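You operate a simulated robot arm through the tools that you are given. There is no shell and no other tool.

The job below is to be done with a simulated robot arm. You get a single attempt, and the scene is never put back.

TASK
Plug the mixer in and start it on fast.
Fine: the plug goes in while the red switch is off; switch on, shut the guard, set the speed dial before you press the green button.
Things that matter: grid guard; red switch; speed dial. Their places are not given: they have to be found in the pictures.

It is judged by the outcome, as a careful person would: the job done as asked, and still so three seconds after it is handed in. It fails if anything else is knocked over, pushed out of place, dropped, spilled or broken.

THE ROBOT
A 7-joint arm with a fingered hand, fixed in place. Base frame: the origin is on the floor under the middle of its stand, x ahead of it, y to its left, z up. Readings come in mm, rad, newtons and seconds.
With the tool pointing down near the work surface it reaches from about 280 to 840 mm from the base axis. Its first joint turns from -2.496 to 2.496 rad. Payload 3 kg.
The tool frame sits at the grasp point between the pads (the TCP): z along the fingers, y along the line on which they close. The tips reach 26 mm beyond it. The gripper opens to 148 mm; its body begins 73 mm behind the TCP. The gripper is a hand of 3 fingers: y runs from the thumb to the fingers, the wrist lies at [0, 0, -229] in the tool frame, and closing takes about 1.5 s.
Orientation is told as [roll, pitch, yaw] about the base's x, y, z axes, in that order, counted from this pose: with the fingers straight down and closing along the base's y, the tool's x points along the base's -x, its y along +y and its z along -z.

THE INTERFACE
- The arm moves only by the tool move_arm. Its arguments are lists of equal length, an entry for each row: "angular": the turn, a rotation vector about the base's x, y, z in rad, a list of three; "dp": the shift along the base's x, y, z in mm, a list of three. In form: {"angular": [[wx, wy, wz], ...], "dp": [[x, y, z], ...]}. A call has 1 to 20 rows; each row is the pose to reach, as a shift and turn from the pose commanded when the call began. "gripper" is the opening, from 0 (shut) to 1 (fully open), set as the call begins (left out, the last holds). A row lasts 0.2 s, in which the tool goes at most 50 mm and 0.15 rad; a call with a longer step from one row to the next is refused whole, and so is a gripper value outside its range. A pose out of reach is approached as far as the arm can. The call stops where the force on the tool passes 40 N (or 10 N more than at its start, if that is more) or the arm is blocked; 0.2 s more then pass. Each finger travels about 153 mm/s and halts on what it meets, pressing with about 27 N; the grip force reading is that of the motor and also rises with nothing between the fingers. The clock runs only during rows and for 0.2 s after the last one: add rows that repeat a pose to give the fingers time. The reply holds the time, the measured pose of the TCP, the force on the tool along the base axes, the opening and the grip force, in the units named above and with some noise, with the torque about the TCP (base axes, N m) and any sound that the robot's microphone picked up.
- Cameras (640 x 400 px; columns grow to the right, rows downward): "scene" is fixed at [221.9, -649.6, 1604]; the picture's right is [0.64, -0.77, 0.00], its down [-0.23, -0.19, -0.95] and it looks along [0.73, 0.61, -0.30] (base axes); focal length 354 px, centre (320, 200). "wrist" rides on the gripper at [68, -39, -90] in the tool frame; the picture's right is [0.50, 0.87, 0.00], its down [-0.66, 0.38, -0.65] and it looks along [-0.57, 0.33, 0.76] (tool axes); focal length 222 px, centre (320, 200).
- snapshot(camera): a new picture of that camera. No time passes.
- raise_lower(by): slides the trunk up (or, below 0, down) by that many mm; the arm rides with it, the base frame stays. It gives what a move gives, with no picture.
- finger_targets(finger1, finger2, thumb_bend): sets how far each is bent, from 0 (flat) to 1 (curled in); at 0.3 the hand is open as for a grip, at 0.7 the pads meet at the TCP. One left out holds its place. A second passes; each finger stops where it meets its share of the squeeze, and holds until it gets a number again. A gripper value or a shape takes the hand back. It gives what a move gives, with no picture; readings hold the bend of each and the force on the fingers (four entries, about 0 where the hand has none), thumb and palm.
- set_grasp(shape): the hand has 3 fingers and takes this shape, open, in about a second: jaw (thumb against the fingers, like two jaws); tri (thumb and two fingers); tip (a fingertip pinch); poke (one finger out to press); point (the index stretched); flat (the hand flat); cup (the hand cupped); fist (a fist). The gripper value then closes the fingers along that shape, each until it touches; the sizes above hold for jaw. It gives what a move gives, with no picture.
- probe_pixels(camera, pixels): for up to 12 pixels [column, row] of the newest picture of that camera ("zoom" is the newest enlarged one), the place [x, y, z] in the base frame of the surface seen there, good to about 2 mm. No time passes.
- inspect(camera, box): a new picture of the part [left, top, right, bottom] of that camera's present view, enlarged. No time passes.
- finish_job(): hands the job in; it is judged then, once.

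Open the gripper and draw the arm clear of the work before you hand the job in, unless the task says otherwise.

The tools are called after "Emit:" as a command line: name --argument value ..., lists and objects as JSON in quotes. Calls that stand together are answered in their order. move_arm: Moves the arm, as the interface text tells. Its arguments: {"type":"object","properties":{"angular":{"type":"array"},"dp":{"type":"array"},"gripper":{"type":"number"}},"required":["angular","dp"]} The other tools are called the same way: raise_lower (by) moves the trunk up or down; set_grasp (shape) gives the hand a shape; finger_targets (finger1, finger2, thumb_bend) moves the fingers one by one; snapshot (camera) takes a picture; probe_pixels (camera, pixels) gives the place of the surface under pixels of a picture; inspect (camera, box) takes an enlarged picture of a part of a camera's view; finish_job () hands the job in.

At the start:

```text
clock: 0.0
ee_pos: [879.7, -208.9, 1447.0]
orientation: [0.0, 0.001, -0.001]
contact_force: [0.8, 0.7, -0.2]
wrist_torque: [0.02, -0.02, 0.03]
finger_gap: 147.9
grasp_force: 0.0
shape: jaw
bend: [0.3, 0.3, 0.3]
finger forces: [0.1, 0.1, 0.0, 0.0, 0.0, 0.0]
trunk travel left (down, up): [-825.0, 65.0]
```

scene: 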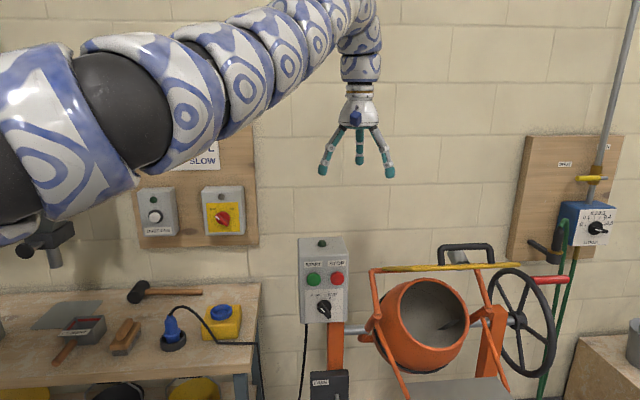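
wrist: 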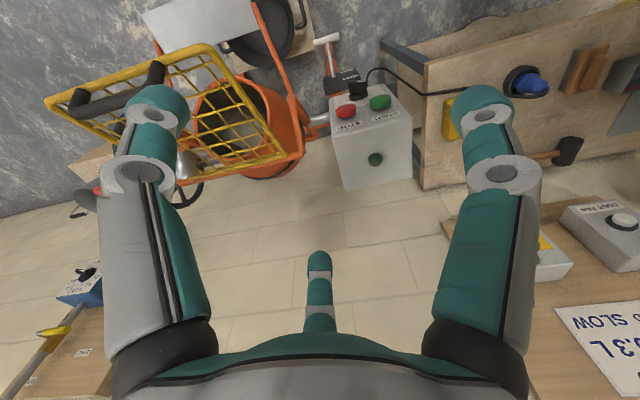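

I start by looking closely at the scene: the mixer with control box around (325,280), a red isolator on the board at (223,215), the blue plug at (172,330) and a yellow/blue socket at (222,320). I take enlarged views.

Emit:
inspect --camera "scene" --box '[120, 130, 280, 260]'

Emit:
inspect --camera "scene" --box '[0, 270, 280, 400]'

Emit:
inspect --camera "scene" --box '[280, 220, 560, 400]'

Emit:
inspect --camera "scene" --box '[500, 120, 640, 290]'

```text
3.08 times, centred on (200, 195) of scene
```

zoom: 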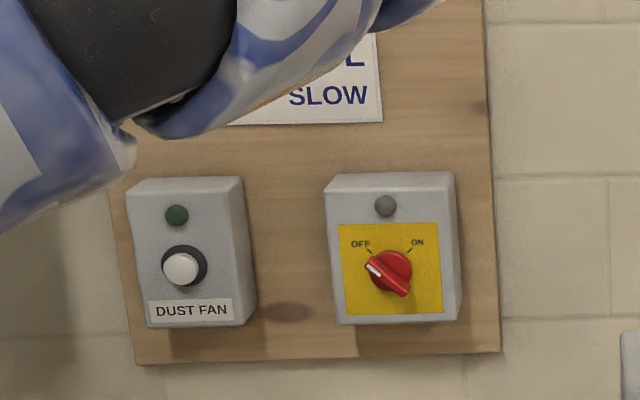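

```text
2.29 times, centred on (140, 335) of scene
```

zoom: 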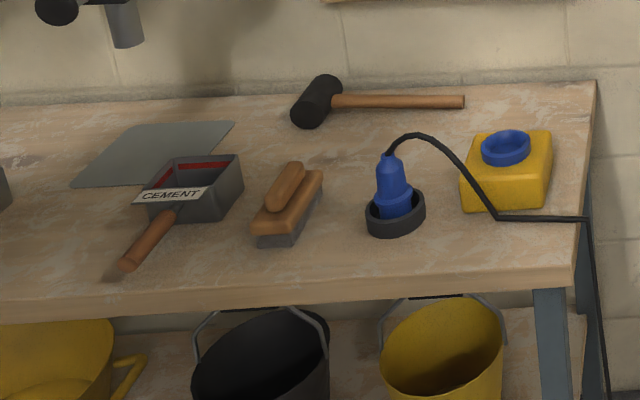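

```text
2.22 times, centred on (420, 310) of scene
```

zoom: 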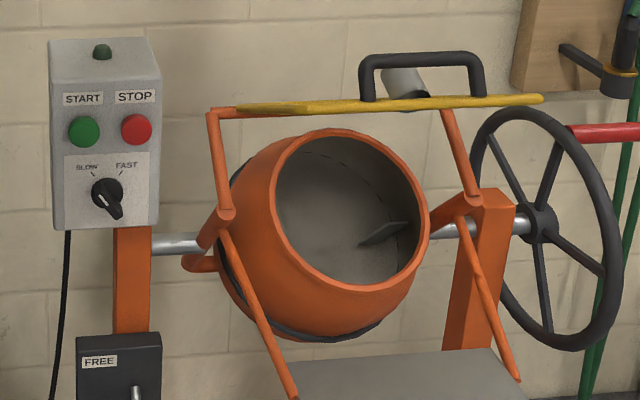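

```text
2.35 times, centred on (570, 205) of scene
```

zoom: 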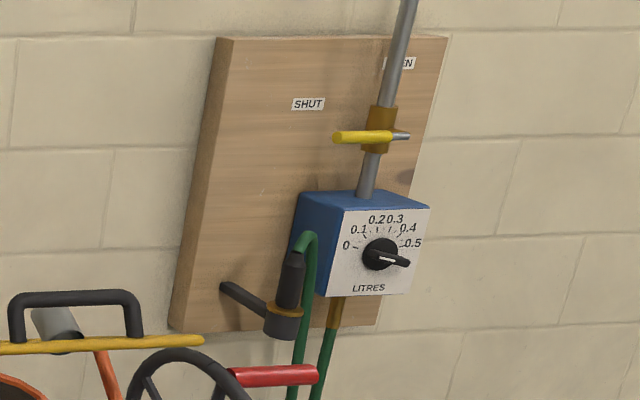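

The red switch is at OFF (pointer to upper left), the dial pointer is between marks, and the guard is seen edge-on as a yellow line (370–520, 267). I enlarge details and probe positions.

Emit:
snapshot --camera "scene"

Emit:
probe_pixels --camera "scene" --pixels '[[172, 325], [172, 340], [170, 318], [221, 310], [221, 325], [240, 305], [204, 335], [222, 220], [235, 205], [208, 230], [212, 187], [150, 365]]'

Emit:
probe_pixels --camera "scene" --pixels '[[314, 279], [337, 278], [324, 309], [306, 300], [340, 300], [322, 244], [372, 268], [430, 268], [516, 264], [440, 250], [490, 245], [467, 246]]'

Emit:
inspect --camera "scene" --box '[295, 230, 355, 330]'

Emit:
inspect --camera "scene" --box '[360, 230, 530, 330]'

Emit:
inspect --camera "wrist" --box '[40, 0, 340, 200]'

Emit:
inspect --camera "wrist" --box '[320, 20, 640, 220]'

```text
taken
```

scene: 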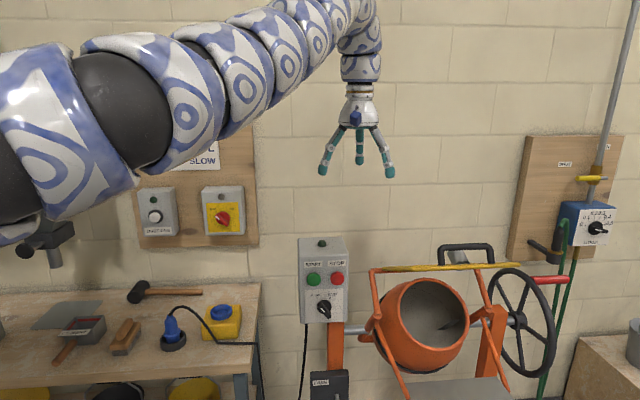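

```text
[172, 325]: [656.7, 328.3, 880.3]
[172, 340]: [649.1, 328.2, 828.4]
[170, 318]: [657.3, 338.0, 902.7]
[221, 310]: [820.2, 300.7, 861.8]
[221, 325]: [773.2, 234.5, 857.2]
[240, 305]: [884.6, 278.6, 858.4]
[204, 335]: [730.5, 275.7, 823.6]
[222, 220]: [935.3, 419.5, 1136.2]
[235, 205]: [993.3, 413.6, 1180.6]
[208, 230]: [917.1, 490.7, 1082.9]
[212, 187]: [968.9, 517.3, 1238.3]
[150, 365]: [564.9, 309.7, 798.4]
```

```text
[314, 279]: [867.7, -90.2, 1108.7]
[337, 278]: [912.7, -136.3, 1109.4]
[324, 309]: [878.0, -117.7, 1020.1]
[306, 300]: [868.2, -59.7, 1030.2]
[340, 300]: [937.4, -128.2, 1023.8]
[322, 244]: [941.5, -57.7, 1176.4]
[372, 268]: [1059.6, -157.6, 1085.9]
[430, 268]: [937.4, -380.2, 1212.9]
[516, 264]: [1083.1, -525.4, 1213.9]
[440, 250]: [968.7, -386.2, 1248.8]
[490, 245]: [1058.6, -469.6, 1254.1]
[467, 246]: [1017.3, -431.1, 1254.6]
```

```text
4.00 times, centred on (325, 280) of scene
```

zoom: 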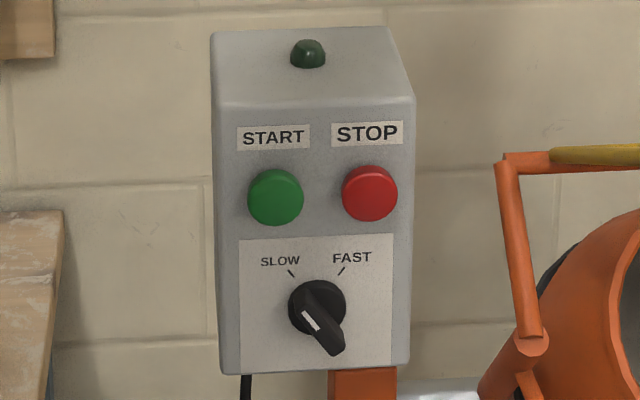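

```text
3.76 times, centred on (445, 280) of scene
```

zoom: 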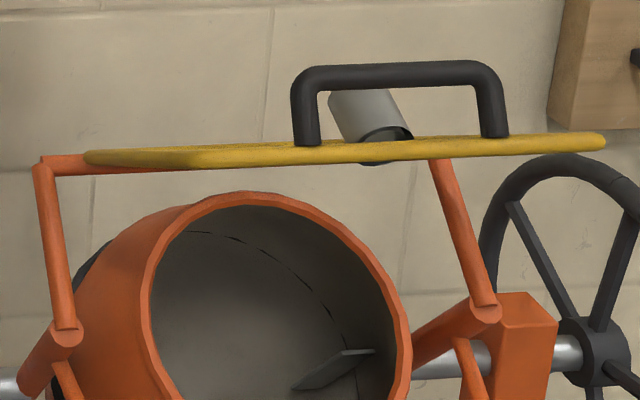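

```text
2.00 times, centred on (190, 100) of wrist
```

zoom: 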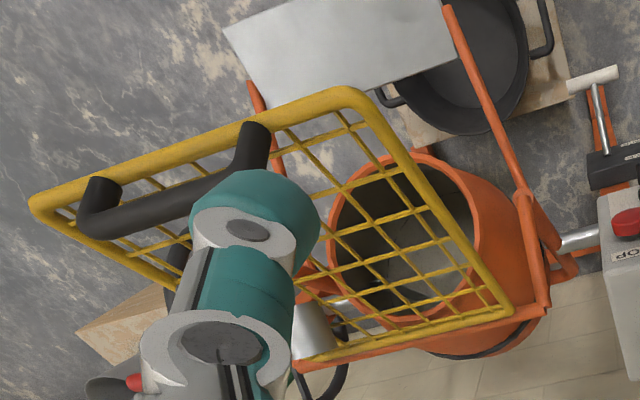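

```text
2.00 times, centred on (480, 120) of wrist
```

zoom: 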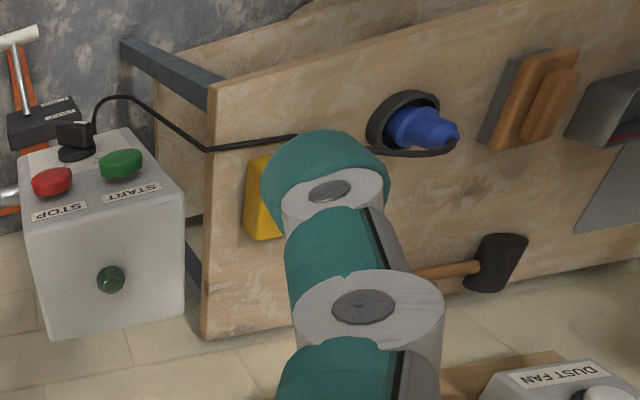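

Geometry so far: the wall and box faces run along u=(0.707,-0.707), with their normal toward the robot. The plug stands at about [655,330,~900] and the socket is near [815,290,860]. I move high above the plug, yawing the hand by -45°, to see the bench with the wrist camera.

Emit:
move_arm --angular '[[0, 0, -0.056], [0, 0, -0.112], [0, 0, -0.168], [0, 0, -0.224], [0, 0, -0.28], [0, 0, -0.337], [0, 0, -0.393], [0, 0, -0.449], [0, 0, -0.505], [0, 0, -0.561], [0, 0, -0.617], [0, 0, -0.673], [0, 0, -0.729], [0, 0, -0.785]]' --dp '[[-16, 38, 0], [-32, 77, 0], [-48, 115, 0], [-64, 154, 0], [-80, 192, 0], [-96, 231, 0], [-112, 269, 0], [-128, 308, 0], [-144, 346, 0], [-160, 385, 0], [-176, 423, 0], [-192, 462, 0], [-208, 500, 0], [-225, 539, 0]]'

```text
clock: 3.0
ee_pos: [650.4, 332.3, 1448.6]
orientation: [-0.002, 0.001, -0.788]
contact_force: [-0.9, 0.5, 0.3]
wrist_torque: [-0.03, -0.01, 0.01]
finger_gap: 147.8
grasp_force: 0.0
shape: jaw
bend: [0.3, 0.3, 0.3]
finger forces: [0.1, 0.0, 0.0, 0.1, 0.0, 0.1]
out of reach, approached as far as the arm can: row 5, 6, 7, 8, 9, 10
trunk travel left (down, up): [-825.0, 65.0]
```

The hand is now above the plug at z 1448. I lower the trunk by 250 mm (fingertips then at about z 1170, far above the bench items) and look with both cameras.

Emit:
raise_lower --by -250

Emit:
snapshot --camera "wrist"

Emit:
snapshot --camera "scene"

```text
clock: 5.6
ee_pos: [649.5, 332.2, 1200.2]
orientation: [-0.001, 0.002, -0.786]
contact_force: [-1.1, 0.3, -0.3]
wrist_torque: [0.02, 0.01, 0.0]
finger_gap: 147.8
grasp_force: 0.0
shape: jaw
bend: [0.3, 0.3, 0.3]
finger forces: [0.0, 0.0, 0.0, 0.1, 0.0, 0.0]
trunk travel left (down, up): [-575.0, 315.0]
```

```text
taken
```

wrist: 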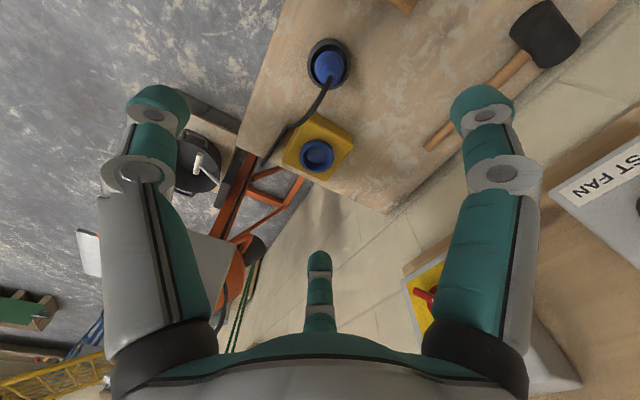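

```text
taken
```

scene: 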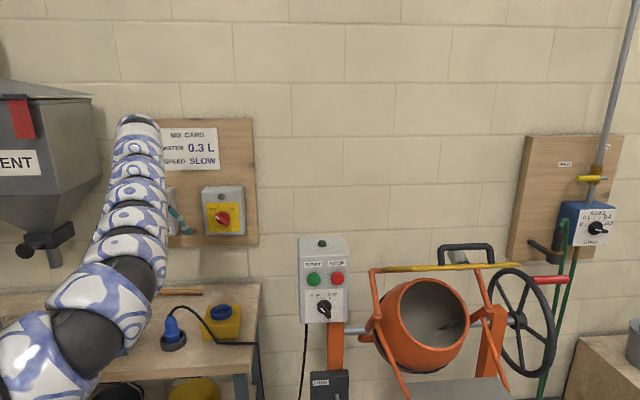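

The wrist view shows the plug from above at (328,65) in its holder, the socket at (317,155), and the cable running from the plug toward (265,160). I enlarge and probe them.

Emit:
inspect --camera "wrist" --box '[250, 20, 390, 200]'

Emit:
probe_pixels --camera "wrist" --pixels '[[328, 65], [330, 78], [320, 95], [300, 125], [270, 155], [317, 155], [303, 155], [331, 155], [317, 141], [317, 169], [310, 45], [348, 62]]'

Emit:
inspect --camera "scene" --box '[150, 290, 270, 370]'

```text
2.22 times, centred on (320, 110) of wrist
```

zoom: 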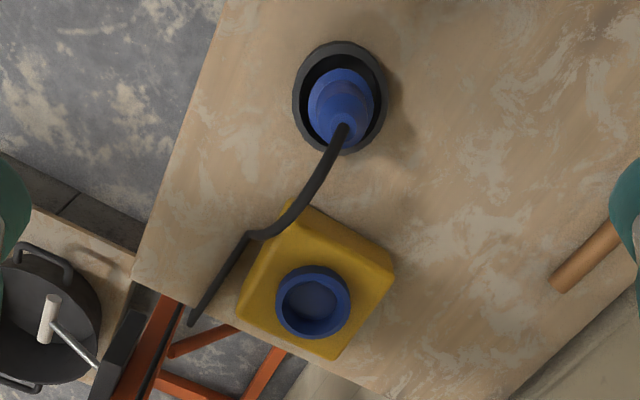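

```text
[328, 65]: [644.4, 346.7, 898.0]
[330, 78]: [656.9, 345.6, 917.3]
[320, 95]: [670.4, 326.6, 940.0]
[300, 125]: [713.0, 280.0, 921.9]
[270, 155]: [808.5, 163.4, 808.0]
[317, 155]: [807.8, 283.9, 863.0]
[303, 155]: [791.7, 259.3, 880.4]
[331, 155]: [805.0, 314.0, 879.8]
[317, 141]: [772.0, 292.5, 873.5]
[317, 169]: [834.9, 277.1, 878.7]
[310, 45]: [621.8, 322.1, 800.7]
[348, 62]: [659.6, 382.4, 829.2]
```

```text
5.00 times, centred on (210, 330) of scene
```

zoom: 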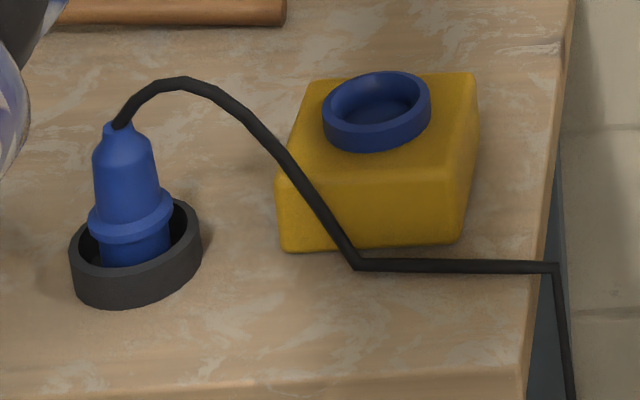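

The socket rim centre comes out at about (801,286) with the rim at z≈880. I probe more points on the plug body in the zoom to get its axis and size.

Emit:
probe_pixels --camera "zoom" --pixels '[[97, 170], [124, 170], [151, 170], [118, 127], [92, 222], [130, 240], [171, 208], [135, 258], [105, 250], [166, 240], [80, 255], [195, 225]]'

Emit:
inspect --camera "wrist" --box '[300, 30, 360, 100]'

```text
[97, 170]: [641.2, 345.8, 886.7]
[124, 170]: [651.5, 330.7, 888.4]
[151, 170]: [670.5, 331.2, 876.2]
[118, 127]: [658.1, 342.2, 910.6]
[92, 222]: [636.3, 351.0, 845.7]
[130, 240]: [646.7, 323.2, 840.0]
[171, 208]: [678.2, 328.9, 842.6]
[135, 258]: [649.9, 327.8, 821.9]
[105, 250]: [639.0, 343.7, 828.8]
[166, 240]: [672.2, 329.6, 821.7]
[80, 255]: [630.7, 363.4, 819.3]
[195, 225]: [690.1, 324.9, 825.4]
```

```text
5.71 times, centred on (330, 65) of wrist
```

zoom: 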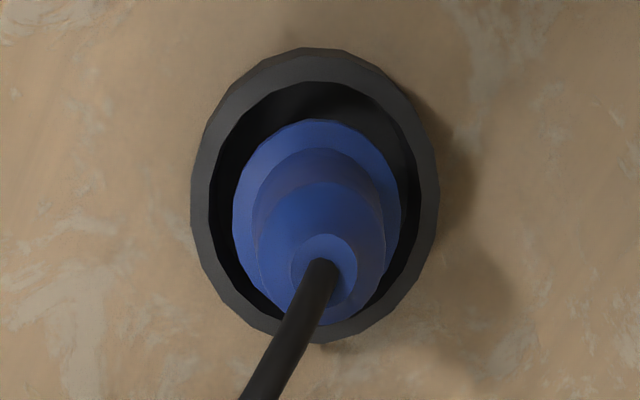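

The plug axis fits at (660,345): body radius ≈19 (z 850–895), flange radius 25 at z≈845. The cable exits the top toward azimuth about -55°. I turn the hand by +20° so the cable falls in a gap between fingers, and come down to about z 1020 above the plug for a closer look.

Emit:
move_arm --angular '[[0, 0, 0.058], [0, 0, 0.116], [0, 0, 0.175], [0, 0, 0.233], [0, 0, 0.291], [0, 0, 0.349], [0, 0, 0.349]]' --dp '[[1, 3, -30], [2, 6, -60], [3, 9, -90], [4, 12, -120], [5, 15, -150], [5, 15, -180], [5, 15, -180]]' --gripper 1

Emit:
snapshot --camera "wrist"

Emit:
snapshot --camera "scene"

```text
clock: 7.2
ee_pos: [655.7, 344.9, 1019.2]
orientation: [0.0, 0.002, -0.436]
contact_force: [-0.3, 0.4, -0.5]
wrist_torque: [-0.02, 0.03, 0.0]
finger_gap: 148.0
grasp_force: 0.0
shape: jaw
bend: [0.3, 0.3, 0.3]
finger forces: [0.0, 0.0, 0.0, 0.0, 0.0, 0.0]
trunk travel left (down, up): [-575.0, 315.0]
```

```text
taken
```

wrist: 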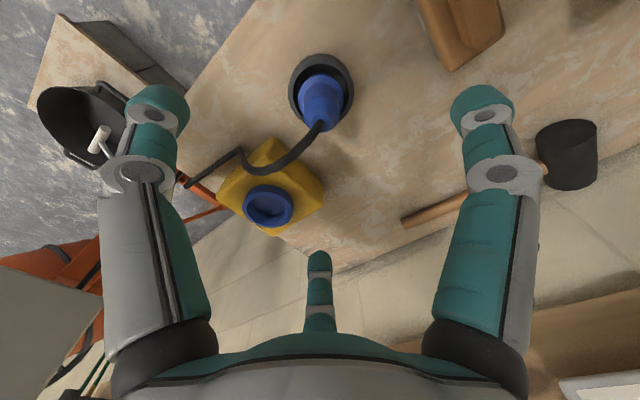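

```text
taken
```

scene: 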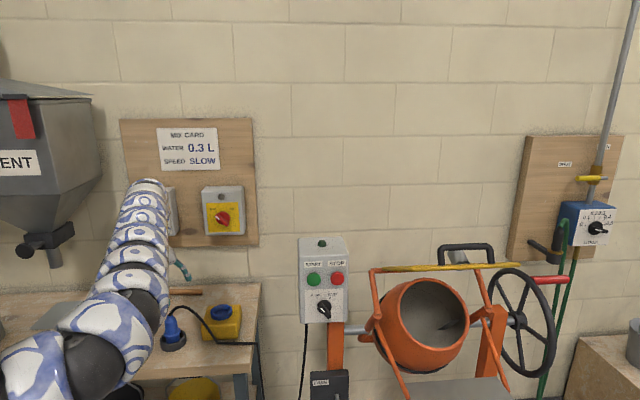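

The cable runs in the gap between the thumb (left) and the centre finger, and the plug's cable exit at (321,124) sits on the tool axis line. I descend to about TCP z 890 with the hand open.

Emit:
move_arm --angular '[[0, 0, 0], [0, 0, 0], [0, 0, 0], [0, 0, 0], [0, 0, 0]]' --dp '[[0, 0, -35], [0, 0, -70], [0, 0, -100], [1, 0, -129], [1, 0, -129]]'

Emit:
snapshot --camera "wrist"

Emit:
inspect --camera "scene" --box '[110, 260, 270, 370]'

```text
clock: 8.4
ee_pos: [655.2, 344.6, 890.7]
orientation: [0.0, 0.0, -0.436]
contact_force: [-0.5, 0.5, -0.5]
wrist_torque: [0.0, -0.02, 0.0]
finger_gap: 147.8
grasp_force: 0.1
shape: jaw
bend: [0.3, 0.3, 0.3]
finger forces: [0.0, 0.0, 0.0, 0.0, 0.1, 0.0]
trunk travel left (down, up): [-575.0, 315.0]
```

```text
taken
```

wrist: 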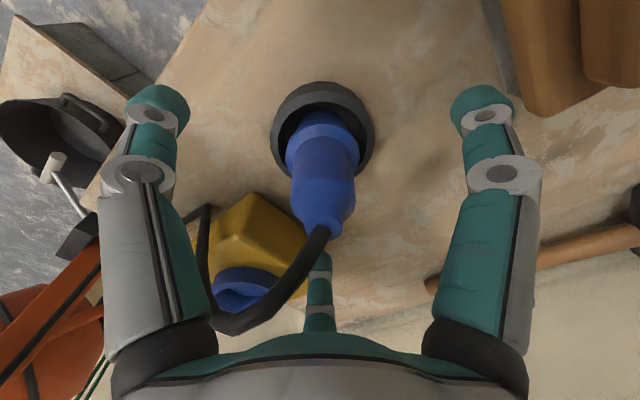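

```text
3.64 times, centred on (190, 315) of scene
```

zoom: 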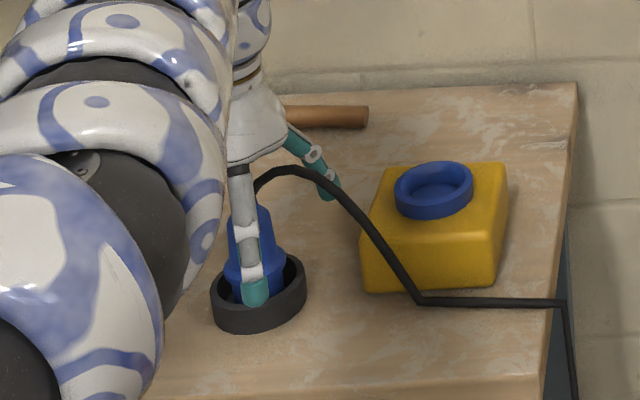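

The plug is about 2–3 mm in +y of the tool axis (body centre near column 325). I check the cable's top height before adjusting.

Emit:
probe_pixels --camera "zoom" --pixels '[[268, 182], [290, 170], [315, 176], [335, 190], [258, 235], [275, 250]]'

Emit:
probe_pixels --camera "wrist" --pixels '[[325, 205], [300, 200], [350, 200], [325, 180], [299, 180], [353, 180], [325, 223], [325, 245], [310, 265], [290, 290], [288, 145], [358, 150]]'

```text
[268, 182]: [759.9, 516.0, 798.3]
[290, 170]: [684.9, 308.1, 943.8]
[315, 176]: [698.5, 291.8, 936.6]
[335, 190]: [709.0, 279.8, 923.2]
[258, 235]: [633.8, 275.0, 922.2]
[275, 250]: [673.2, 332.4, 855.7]
```

```text
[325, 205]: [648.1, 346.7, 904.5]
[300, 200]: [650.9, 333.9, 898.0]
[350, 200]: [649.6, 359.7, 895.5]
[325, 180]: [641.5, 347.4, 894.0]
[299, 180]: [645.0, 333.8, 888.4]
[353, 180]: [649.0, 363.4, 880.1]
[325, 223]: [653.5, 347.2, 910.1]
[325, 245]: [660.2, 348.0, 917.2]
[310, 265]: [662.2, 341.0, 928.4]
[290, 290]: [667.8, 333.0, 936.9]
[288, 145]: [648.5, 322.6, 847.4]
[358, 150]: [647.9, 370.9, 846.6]
```

The plug axis is at (659.5,347), so I shift the hand by (+4,+2.5,-8) and close the fingers on the body.

Emit:
move_arm --angular '[[0, 0, 0], [0, 0, 0]]' --dp '[[4, 2.5, -8], [4, 2.5, -8]]'

Emit:
move_arm --angular '[[0, 0, 0], [0, 0, 0], [0, 0, 0], [0, 0, 0], [0, 0, 0], [0, 0, 0], [0, 0, 0], [0, 0, 0]]' --dp '[[0, 0, 0], [0, 0, 0], [0, 0, 0], [0, 0, 0], [0, 0, 0], [0, 0, 0], [0, 0, 0], [0, 0, 0]]' --gripper 0

Emit:
snapshot --camera "wrist"

Emit:
inspect --camera "scene" --box '[110, 260, 270, 370]'

```text
clock: 9.0
ee_pos: [659.8, 348.7, 881.7]
orientation: [0.001, 0.0, -0.436]
contact_force: [-0.2, 0.8, 0.4]
wrist_torque: [0.0, 0.01, 0.02]
finger_gap: 148.0
grasp_force: 0.1
shape: jaw
bend: [0.3, 0.3, 0.3]
finger forces: [0.0, 0.0, 0.0, 0.0, 0.0, 0.0]
trunk travel left (down, up): [-575.0, 315.0]
```

```text
clock: 10.8
ee_pos: [660.4, 348.3, 881.8]
orientation: [-0.001, 0.001, -0.437]
contact_force: [-0.2, -0.5, -0.5]
wrist_torque: [-0.03, -0.03, -0.01]
finger_gap: 32.9
grasp_force: 26.6
shape: jaw
bend: [0.76, 0.75, 0.7]
finger forces: [24.2, 24.1, 0.0, 0.0, 23.9, 0.0]
trunk travel left (down, up): [-575.0, 315.0]
```

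```text
taken
```

wrist: 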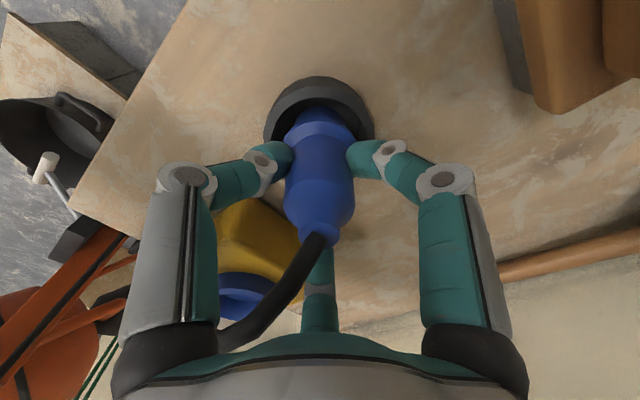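

```text
3.64 times, centred on (190, 315) of scene
```

zoom: 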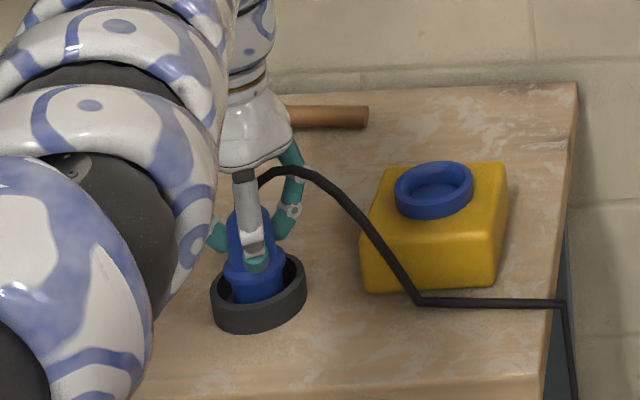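

All three fingers hold the plug (gap 32.9 mm, ~24 N each). I lift it straight up by 110 mm.

Emit:
move_arm --angular '[[0, 0, 0], [0, 0, 0], [0, 0, 0], [0, 0, 0], [0, 0, 0], [0, 0, 0]]' --dp '[[0, 0, 15], [0, 0, 35], [0, 0, 60], [0, 0, 85], [0, 0, 110], [0, 0, 110]]'

Emit:
snapshot --camera "wrist"

Emit:
inspect --camera "scene" --box '[110, 230, 270, 340]'

```text
clock: 12.2
ee_pos: [660.5, 348.6, 992.4]
orientation: [0.0, 0.001, -0.436]
contact_force: [0.2, 0.5, -0.6]
wrist_torque: [0.05, 0.0, 0.02]
finger_gap: 33.0
grasp_force: 26.9
shape: jaw
bend: [0.76, 0.75, 0.7]
finger forces: [24.4, 24.1, 0.0, 0.0, 24.1, 0.1]
trunk travel left (down, up): [-575.0, 315.0]
```

```text
taken
```

wrist: 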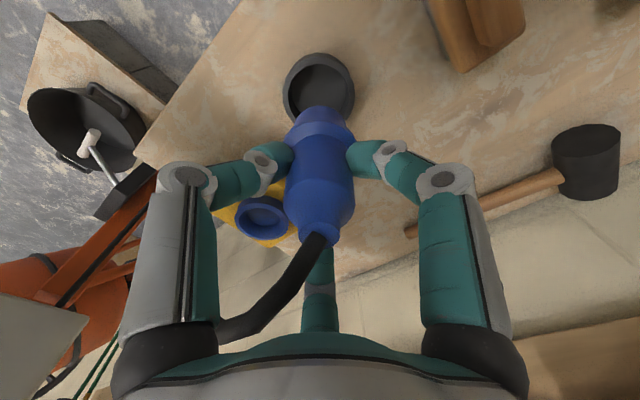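

```text
3.64 times, centred on (190, 285) of scene
```

zoom: 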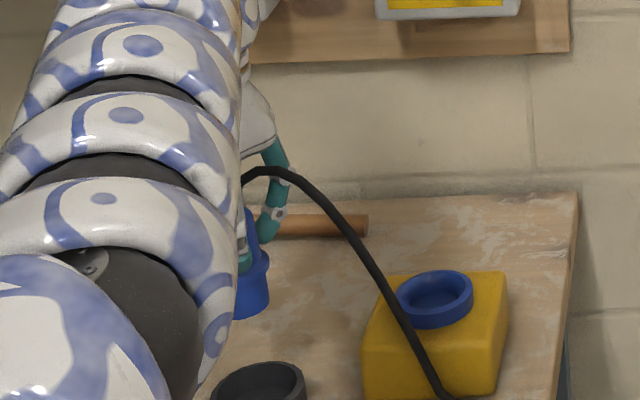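

The plug came out cleanly and hangs straight. I probe the socket ring again in the newest zoom (ring around (435,297)) for an exact centre.

Emit:
probe_pixels --camera "zoom" --pixels '[[400, 295], [471, 288], [430, 273], [442, 311], [440, 297], [425, 300], [455, 293], [408, 297], [463, 288], [440, 280], [240, 315], [262, 305]]'

Emit:
probe_pixels --camera "wrist" --pixels '[[262, 217], [240, 215], [285, 220], [263, 200], [262, 236], [320, 120], [292, 125], [350, 128]]'

Emit:
inspect --camera "scene" --box '[195, 295, 255, 335]'

```text
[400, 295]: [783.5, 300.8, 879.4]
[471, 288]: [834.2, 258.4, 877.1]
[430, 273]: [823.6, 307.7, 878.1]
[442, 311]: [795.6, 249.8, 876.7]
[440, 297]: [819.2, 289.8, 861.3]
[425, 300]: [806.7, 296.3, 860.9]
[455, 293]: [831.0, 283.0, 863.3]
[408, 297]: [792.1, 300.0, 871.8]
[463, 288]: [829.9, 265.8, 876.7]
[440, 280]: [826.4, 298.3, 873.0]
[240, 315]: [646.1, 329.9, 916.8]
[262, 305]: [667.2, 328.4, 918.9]
```

```text
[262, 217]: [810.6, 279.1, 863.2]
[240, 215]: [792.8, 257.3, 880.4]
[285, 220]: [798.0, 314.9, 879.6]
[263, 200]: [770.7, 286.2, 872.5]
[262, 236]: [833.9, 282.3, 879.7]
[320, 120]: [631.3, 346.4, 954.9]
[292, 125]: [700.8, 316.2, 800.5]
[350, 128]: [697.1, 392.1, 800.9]
```

```text
10.00 times, centred on (225, 315) of scene
```

zoom: 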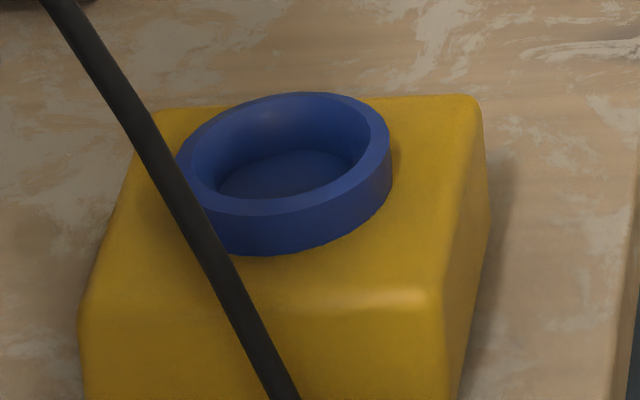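

I refine the ring centre with rim mid-line points in this 10x zoom.

Emit:
probe_pixels --camera "zoom" --pixels '[[381, 143], [366, 113], [335, 98], [300, 96], [260, 103], [225, 118], [198, 138], [184, 158], [240, 207], [280, 207], [320, 200], [355, 182]]'

```text
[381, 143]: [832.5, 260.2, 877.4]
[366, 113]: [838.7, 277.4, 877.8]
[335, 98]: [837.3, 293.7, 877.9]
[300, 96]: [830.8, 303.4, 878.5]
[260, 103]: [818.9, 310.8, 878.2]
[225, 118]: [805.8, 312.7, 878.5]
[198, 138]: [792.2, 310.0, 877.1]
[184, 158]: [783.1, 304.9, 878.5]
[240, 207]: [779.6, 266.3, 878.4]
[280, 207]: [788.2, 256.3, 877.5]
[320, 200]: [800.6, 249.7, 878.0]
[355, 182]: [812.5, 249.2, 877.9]
```

The ring fits centre (807.6, 281.6), rim z 878, floor z≈862. I carry the plug over at the present height (bottom well above the rim).

Emit:
move_arm --angular '[[0, 0, 0], [0, 0, 0], [0, 0, 0], [0, 0, 0], [0, 0, 0], [0, 0, 0], [0, 0, 0]]' --dp '[[24, -11, 0], [49, -22, 0], [74, -33, 0], [98, -44, 0], [123, -55, 0], [147, -66.5, 0], [147, -66.5, 0]]'

Emit:
snapshot --camera "wrist"

Emit:
inspect --camera "scene" --box '[150, 230, 290, 340]'

```text
clock: 13.8
ee_pos: [807.3, 282.9, 991.5]
orientation: [0.001, 0.001, -0.435]
contact_force: [-0.3, 0.1, -1.7]
wrist_torque: [0.02, 0.0, 0.01]
finger_gap: 33.3
grasp_force: 26.9
shape: jaw
bend: [0.76, 0.75, 0.7]
finger forces: [24.3, 24.2, 0.1, 0.1, 23.9, 0.1]
trunk travel left (down, up): [-575.0, 315.0]
```

```text
taken
```

wrist: 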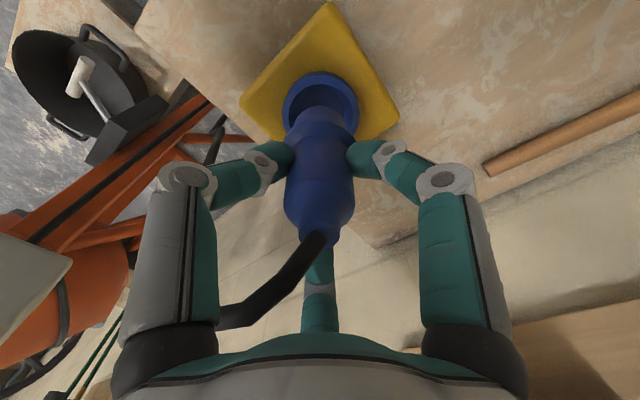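

```text
3.64 times, centred on (220, 285) of scene
```

zoom: 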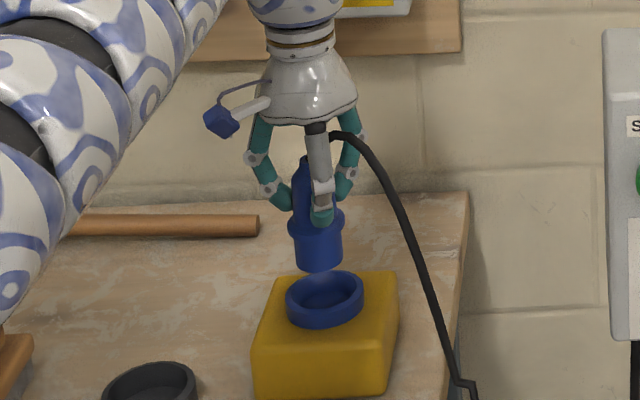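

The plug hangs over the ring; in the wrist view both are centred on column 321. I check the offset with probes on the plug's lower edge in the scene zoom.

Emit:
probe_pixels --camera "zoom" --pixels '[[297, 250], [318, 258], [340, 248], [310, 270], [290, 225], [342, 218], [318, 240], [325, 301], [305, 320], [360, 290]]'

Emit:
inspect --camera "scene" --box '[205, 275, 255, 330]'

Emit:
inspect --camera "wrist" --box '[240, 40, 400, 160]'

```text
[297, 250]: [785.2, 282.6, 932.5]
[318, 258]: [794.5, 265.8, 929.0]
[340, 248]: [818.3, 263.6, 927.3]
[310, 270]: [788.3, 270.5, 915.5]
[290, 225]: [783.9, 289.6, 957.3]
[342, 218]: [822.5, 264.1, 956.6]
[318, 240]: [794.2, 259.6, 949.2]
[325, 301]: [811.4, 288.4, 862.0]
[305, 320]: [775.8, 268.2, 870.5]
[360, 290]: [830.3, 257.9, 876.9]
```

```text
7.27 times, centred on (230, 302) of scene
```

zoom: 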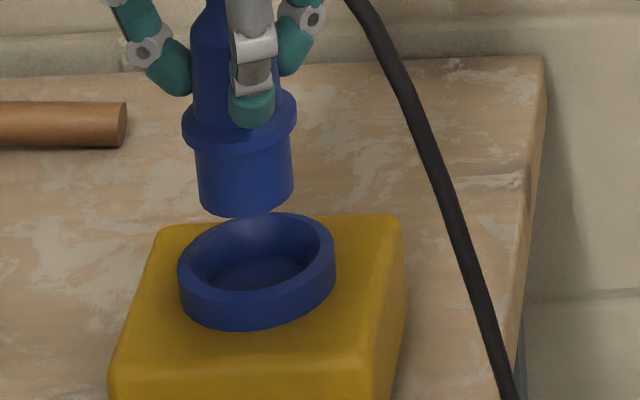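

```text
3.33 times, centred on (320, 100) of wrist
```

zoom: 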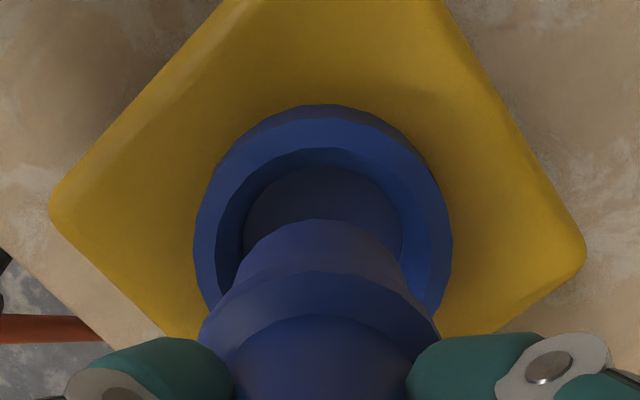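

The plug's lower body is centred at about (808,283.5) against the ring's (807.6,281.6), with the plug bottom at z≈914, so about 52 mm remains to the floor. I shift 1 mm and lower slowly.

Emit:
move_arm --angular '[[0, 0, 0], [0, 0, 0], [0, 0, 0], [0, 0, 0], [0, 0, 0], [0, 0, 0]]' --dp '[[0, -1, -12], [0, -1, -24], [0, -1, -32], [0, -1, -38], [0, -1, -44], [0, -1, -44]]'

Emit:
inspect --camera "scene" --box '[190, 260, 260, 340]'

Emit:
inspect --camera "wrist" --box '[240, 40, 400, 160]'

```text
clock: 15.2
ee_pos: [807.3, 281.3, 949.4]
orientation: [0.0, -0.001, -0.437]
contact_force: [0.9, 0.1, 6.1]
wrist_torque: [-0.04, 0.03, 0.03]
finger_gap: 33.3
grasp_force: 27.2
shape: jaw
bend: [0.76, 0.75, 0.7]
finger forces: [25.3, 25.7, 0.0, 0.1, 25.4, 0.0]
trunk travel left (down, up): [-575.0, 315.0]
```

```text
5.00 times, centred on (225, 300) of scene
```

zoom: 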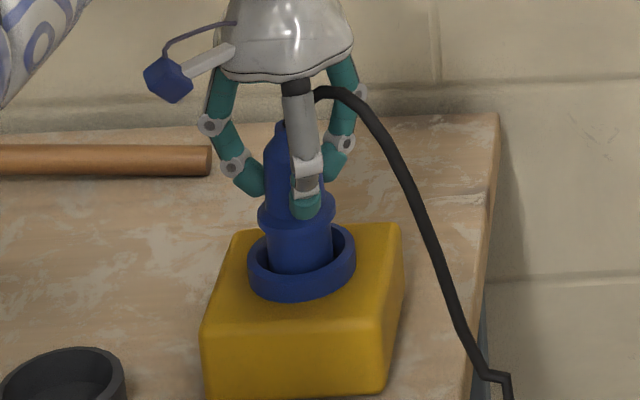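

```text
3.33 times, centred on (320, 100) of wrist
```

zoom: 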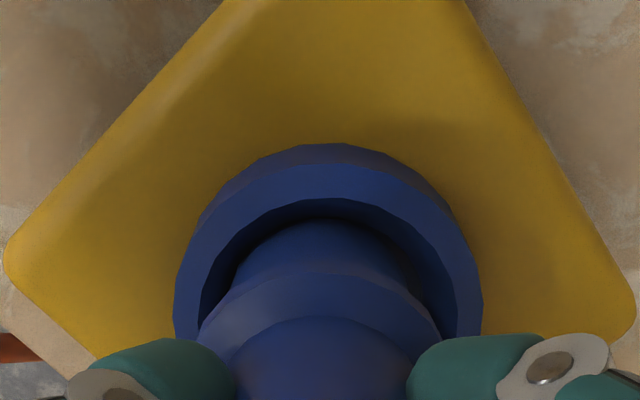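

There is light contact (6 N up) with the plug bottom at about z 872, inside the ring, with almost no side force. I probe once more for centring before pressing.

Emit:
probe_pixels --camera "zoom" --pixels '[[240, 290], [320, 240], [400, 290], [270, 330], [370, 330], [245, 168], [320, 155], [410, 168], [320, 190], [200, 240], [455, 250], [190, 300]]'

Emit:
inspect --camera "scene" --box '[205, 290, 250, 325]'

```text
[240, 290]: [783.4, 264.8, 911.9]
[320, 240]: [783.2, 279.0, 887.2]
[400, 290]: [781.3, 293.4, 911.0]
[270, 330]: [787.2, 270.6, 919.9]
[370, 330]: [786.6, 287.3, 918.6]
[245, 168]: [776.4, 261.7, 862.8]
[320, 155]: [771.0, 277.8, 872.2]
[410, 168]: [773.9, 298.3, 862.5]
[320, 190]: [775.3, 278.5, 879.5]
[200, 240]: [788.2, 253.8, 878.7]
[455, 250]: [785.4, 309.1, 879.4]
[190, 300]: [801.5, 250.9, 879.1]
```

```text
11.43 times, centred on (228, 308) of scene
```

zoom: 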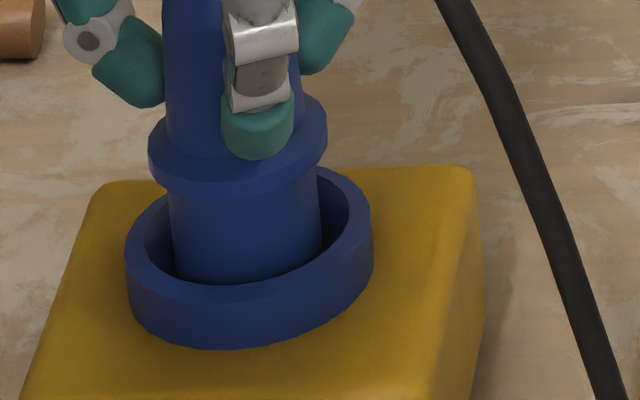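

Centring is within 1–2 mm by both cameras. I press down in small steps, watching the force and sound.

Emit:
move_arm --angular '[[0, 0, 0], [0, 0, 0], [0, 0, 0], [0, 0, 0], [0, 0, 0]]' --dp '[[0.5, 0.5, -2], [0.5, 0.5, -4], [0.5, 0.5, -6], [0.5, 0.5, -8], [0.5, 0.5, -8]]'

```text
clock: 16.2
ee_pos: [810.9, 282.5, 946.6]
orientation: [0.006, -0.006, -0.437]
contact_force: [1.3, 0.8, 22.2]
wrist_torque: [-0.21, 0.22, 0.07]
finger_gap: 35.6
grasp_force: 26.7
shape: jaw
bend: [0.77, 0.75, 0.72]
finger forces: [30.7, 26.5, 0.0, 0.0, 32.9, 0.0]
trunk travel left (down, up): [-575.0, 315.0]
stopped in row 4: the force on the tool passed its limit at 42 N (the readings are from after the stop); the commanded pose is now the measured one
```

The force limit tripped with little descent, so something blocks the plug at about z 870. I look at both views.

Emit:
inspect --camera "scene" --box '[195, 265, 255, 325]'

Emit:
inspect --camera "wrist" --box '[240, 40, 400, 160]'

Emit:
snapshot --camera "wrist"

```text
6.67 times, centred on (225, 295) of scene
```

zoom: 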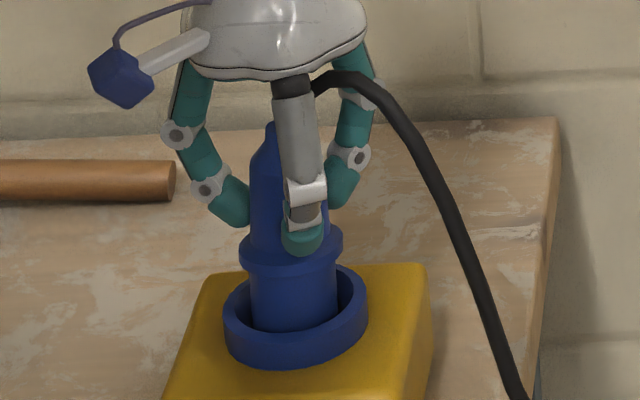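

```text
3.33 times, centred on (320, 100) of wrist
```

zoom: 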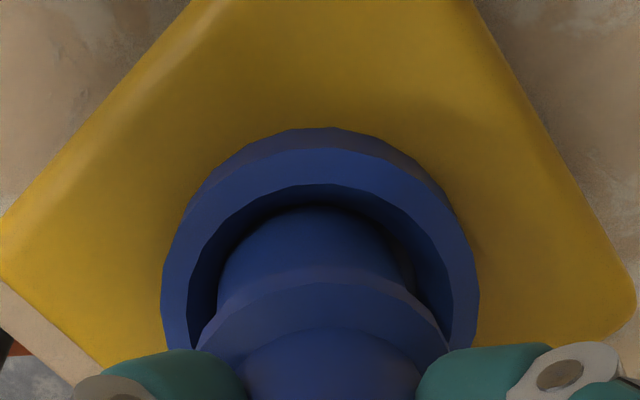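

```text
taken
```

wrist: 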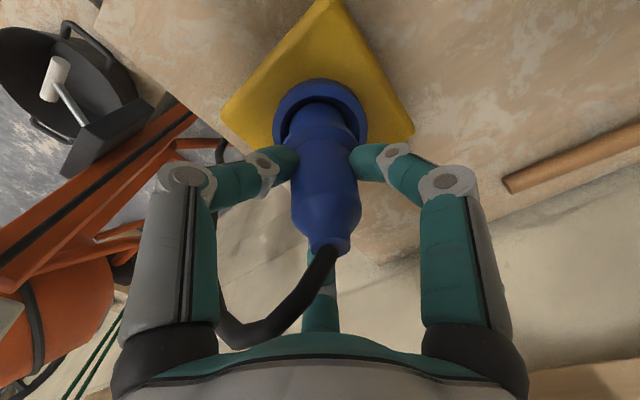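

I probe the flange height now to see how deep the plug sits, and whether the plug slipped in the fingers.

Emit:
probe_pixels --camera "wrist" --pixels '[[320, 140], [300, 140], [345, 140], [326, 100], [326, 110], [329, 215], [329, 240], [298, 130], [355, 130]]'

Emit:
inspect --camera "scene" --box '[205, 280, 250, 320]'

```text
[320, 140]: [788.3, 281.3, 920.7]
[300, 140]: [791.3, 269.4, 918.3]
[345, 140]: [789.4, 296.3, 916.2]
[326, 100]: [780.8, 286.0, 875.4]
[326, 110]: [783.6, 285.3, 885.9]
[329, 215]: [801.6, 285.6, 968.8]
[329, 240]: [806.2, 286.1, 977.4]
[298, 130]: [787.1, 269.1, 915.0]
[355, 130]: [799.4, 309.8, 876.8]
```

```text
10.00 times, centred on (228, 300) of scene
```

zoom: 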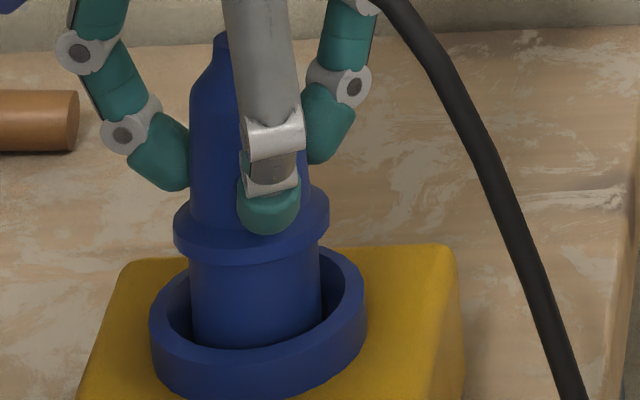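

I probe the flange edges and ring rim in this zoom.

Emit:
probe_pixels --camera "zoom" --pixels '[[178, 245], [250, 258], [326, 220], [250, 240], [250, 290], [250, 335], [195, 300], [318, 290], [250, 350], [160, 330], [360, 290], [235, 200]]'

```text
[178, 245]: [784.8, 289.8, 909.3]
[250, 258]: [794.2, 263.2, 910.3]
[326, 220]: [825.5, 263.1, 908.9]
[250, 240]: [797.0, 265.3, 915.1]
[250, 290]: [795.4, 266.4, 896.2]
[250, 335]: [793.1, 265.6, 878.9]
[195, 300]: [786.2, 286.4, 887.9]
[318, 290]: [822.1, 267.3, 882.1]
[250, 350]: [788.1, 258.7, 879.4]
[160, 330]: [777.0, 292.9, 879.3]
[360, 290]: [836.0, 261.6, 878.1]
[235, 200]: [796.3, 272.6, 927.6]
```

The flange is at z≈911, so the plug bottom is a few mm above the socket floor. I lift it back out by about 45 mm to inspect the underside of the plug and the socket floor for a key or pins.

Emit:
move_arm --angular '[[0, 0, 0], [0, 0, 0], [0, 0, 0], [0, 0, 0], [0, 0, 0]]' --dp '[[0, 0, 10], [0, 0, 22], [0, 0, 34], [0, 0, 46], [0, 0, 46]]'

Emit:
inspect --camera "scene" --box '[205, 275, 250, 320]'

Emit:
inspect --camera "wrist" --box '[240, 40, 400, 160]'

```text
clock: 17.4
ee_pos: [808.5, 281.3, 990.9]
orientation: [0.003, -0.003, -0.438]
contact_force: [0.3, 0.4, -0.6]
wrist_torque: [0.0, 0.02, 0.01]
finger_gap: 34.0
grasp_force: 27.3
shape: jaw
bend: [0.77, 0.75, 0.71]
finger forces: [25.3, 24.5, 0.0, 0.1, 25.5, 0.0]
trunk travel left (down, up): [-575.0, 315.0]
```

```text
8.89 times, centred on (228, 298) of scene
```

zoom: 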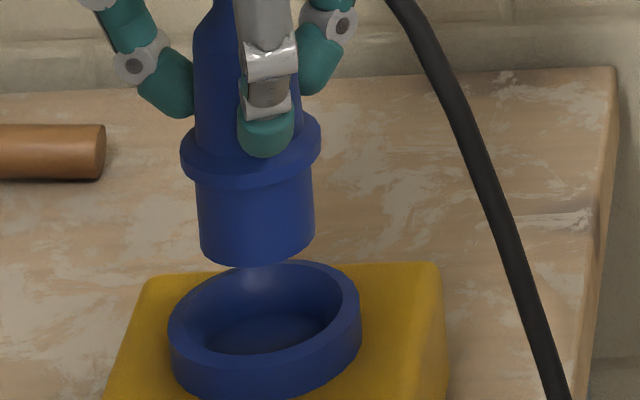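

```text
3.33 times, centred on (320, 100) of wrist
```

zoom: 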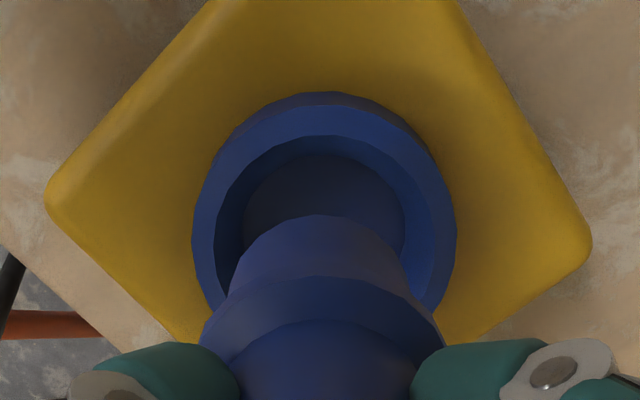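

There is something faintly lighter under the plug near zoom (250,263). I enlarge that spot and the socket floor more.

Emit:
inspect --camera "scene" --box '[214, 296, 238, 312]'

Emit:
inspect --camera "wrist" --box '[285, 60, 355, 110]'

```text
16.00 times, centred on (226, 304) of scene
```

zoom: 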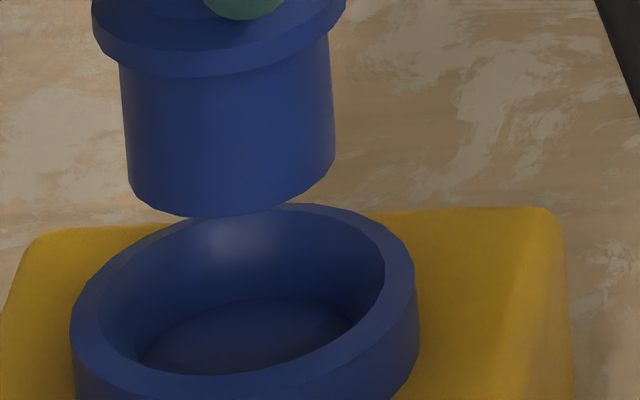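

```text
8.00 times, centred on (320, 85) of wrist
```

zoom: 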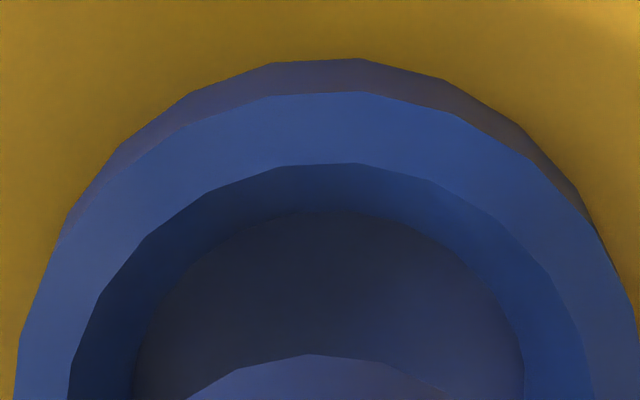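

The ring's inner wall is conical (floor radius ≈23, plug radius ≈21.7), so centring matters to about 1 mm. I probe the plug and ring again with both cameras at this height.

Emit:
probe_pixels --camera "zoom" --pixels '[[140, 350], [230, 330], [320, 350], [320, 210], [160, 300], [320, 370], [520, 340], [250, 260], [450, 260], [350, 190], [90, 250], [590, 330]]'

Emit:
inspect --camera "scene" --box '[214, 290, 238, 320]'

```text
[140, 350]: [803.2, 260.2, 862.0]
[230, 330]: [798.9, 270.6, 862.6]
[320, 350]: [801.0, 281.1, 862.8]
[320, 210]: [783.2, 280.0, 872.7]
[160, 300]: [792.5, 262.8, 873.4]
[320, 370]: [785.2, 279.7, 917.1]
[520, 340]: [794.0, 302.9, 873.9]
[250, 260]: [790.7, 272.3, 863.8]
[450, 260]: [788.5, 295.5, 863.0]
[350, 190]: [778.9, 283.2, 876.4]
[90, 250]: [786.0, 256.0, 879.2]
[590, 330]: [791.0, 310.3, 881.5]
```

```text
13.33 times, centred on (226, 305) of scene
```

zoom: 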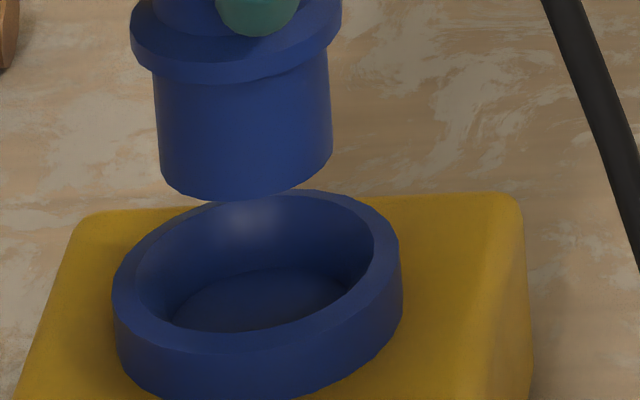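

Both cameras agree the plug should go about 1.8 mm in +y to be centred over the floor. I shift and lower to just above the earlier contact height.

Emit:
move_arm --angular '[[0, 0, 0], [0, 0, 0], [0, 0, 0], [0, 0, 0], [0, 0, 0], [0, 0, 0]]' --dp '[[0, 1.8, 0], [0, 1.8, -12], [0, 1.8, -24], [0, 1.8, -32], [0, 1.8, -38], [0, 1.8, -38]]'

Emit:
inspect --camera "scene" --box '[209, 290, 243, 320]'

Emit:
inspect --camera "wrist" --box '[270, 60, 370, 140]'

```text
clock: 18.8
ee_pos: [810.3, 283.3, 950.2]
orientation: [0.003, -0.004, -0.435]
contact_force: [0.7, -0.1, -1.0]
wrist_torque: [0.0, 0.02, -0.01]
finger_gap: 34.2
grasp_force: 27.1
shape: jaw
bend: [0.77, 0.75, 0.71]
finger forces: [25.4, 24.5, 0.0, 0.1, 25.4, 0.0]
trunk travel left (down, up): [-575.0, 315.0]
```

```text
13.33 times, centred on (226, 305) of scene
```

zoom: 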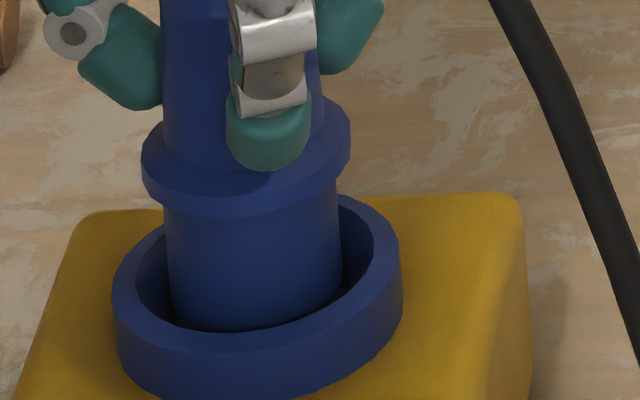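

```text
5.00 times, centred on (320, 100) of wrist
```

zoom: 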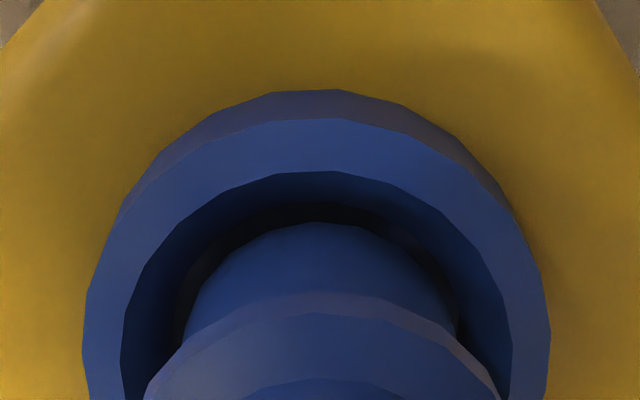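

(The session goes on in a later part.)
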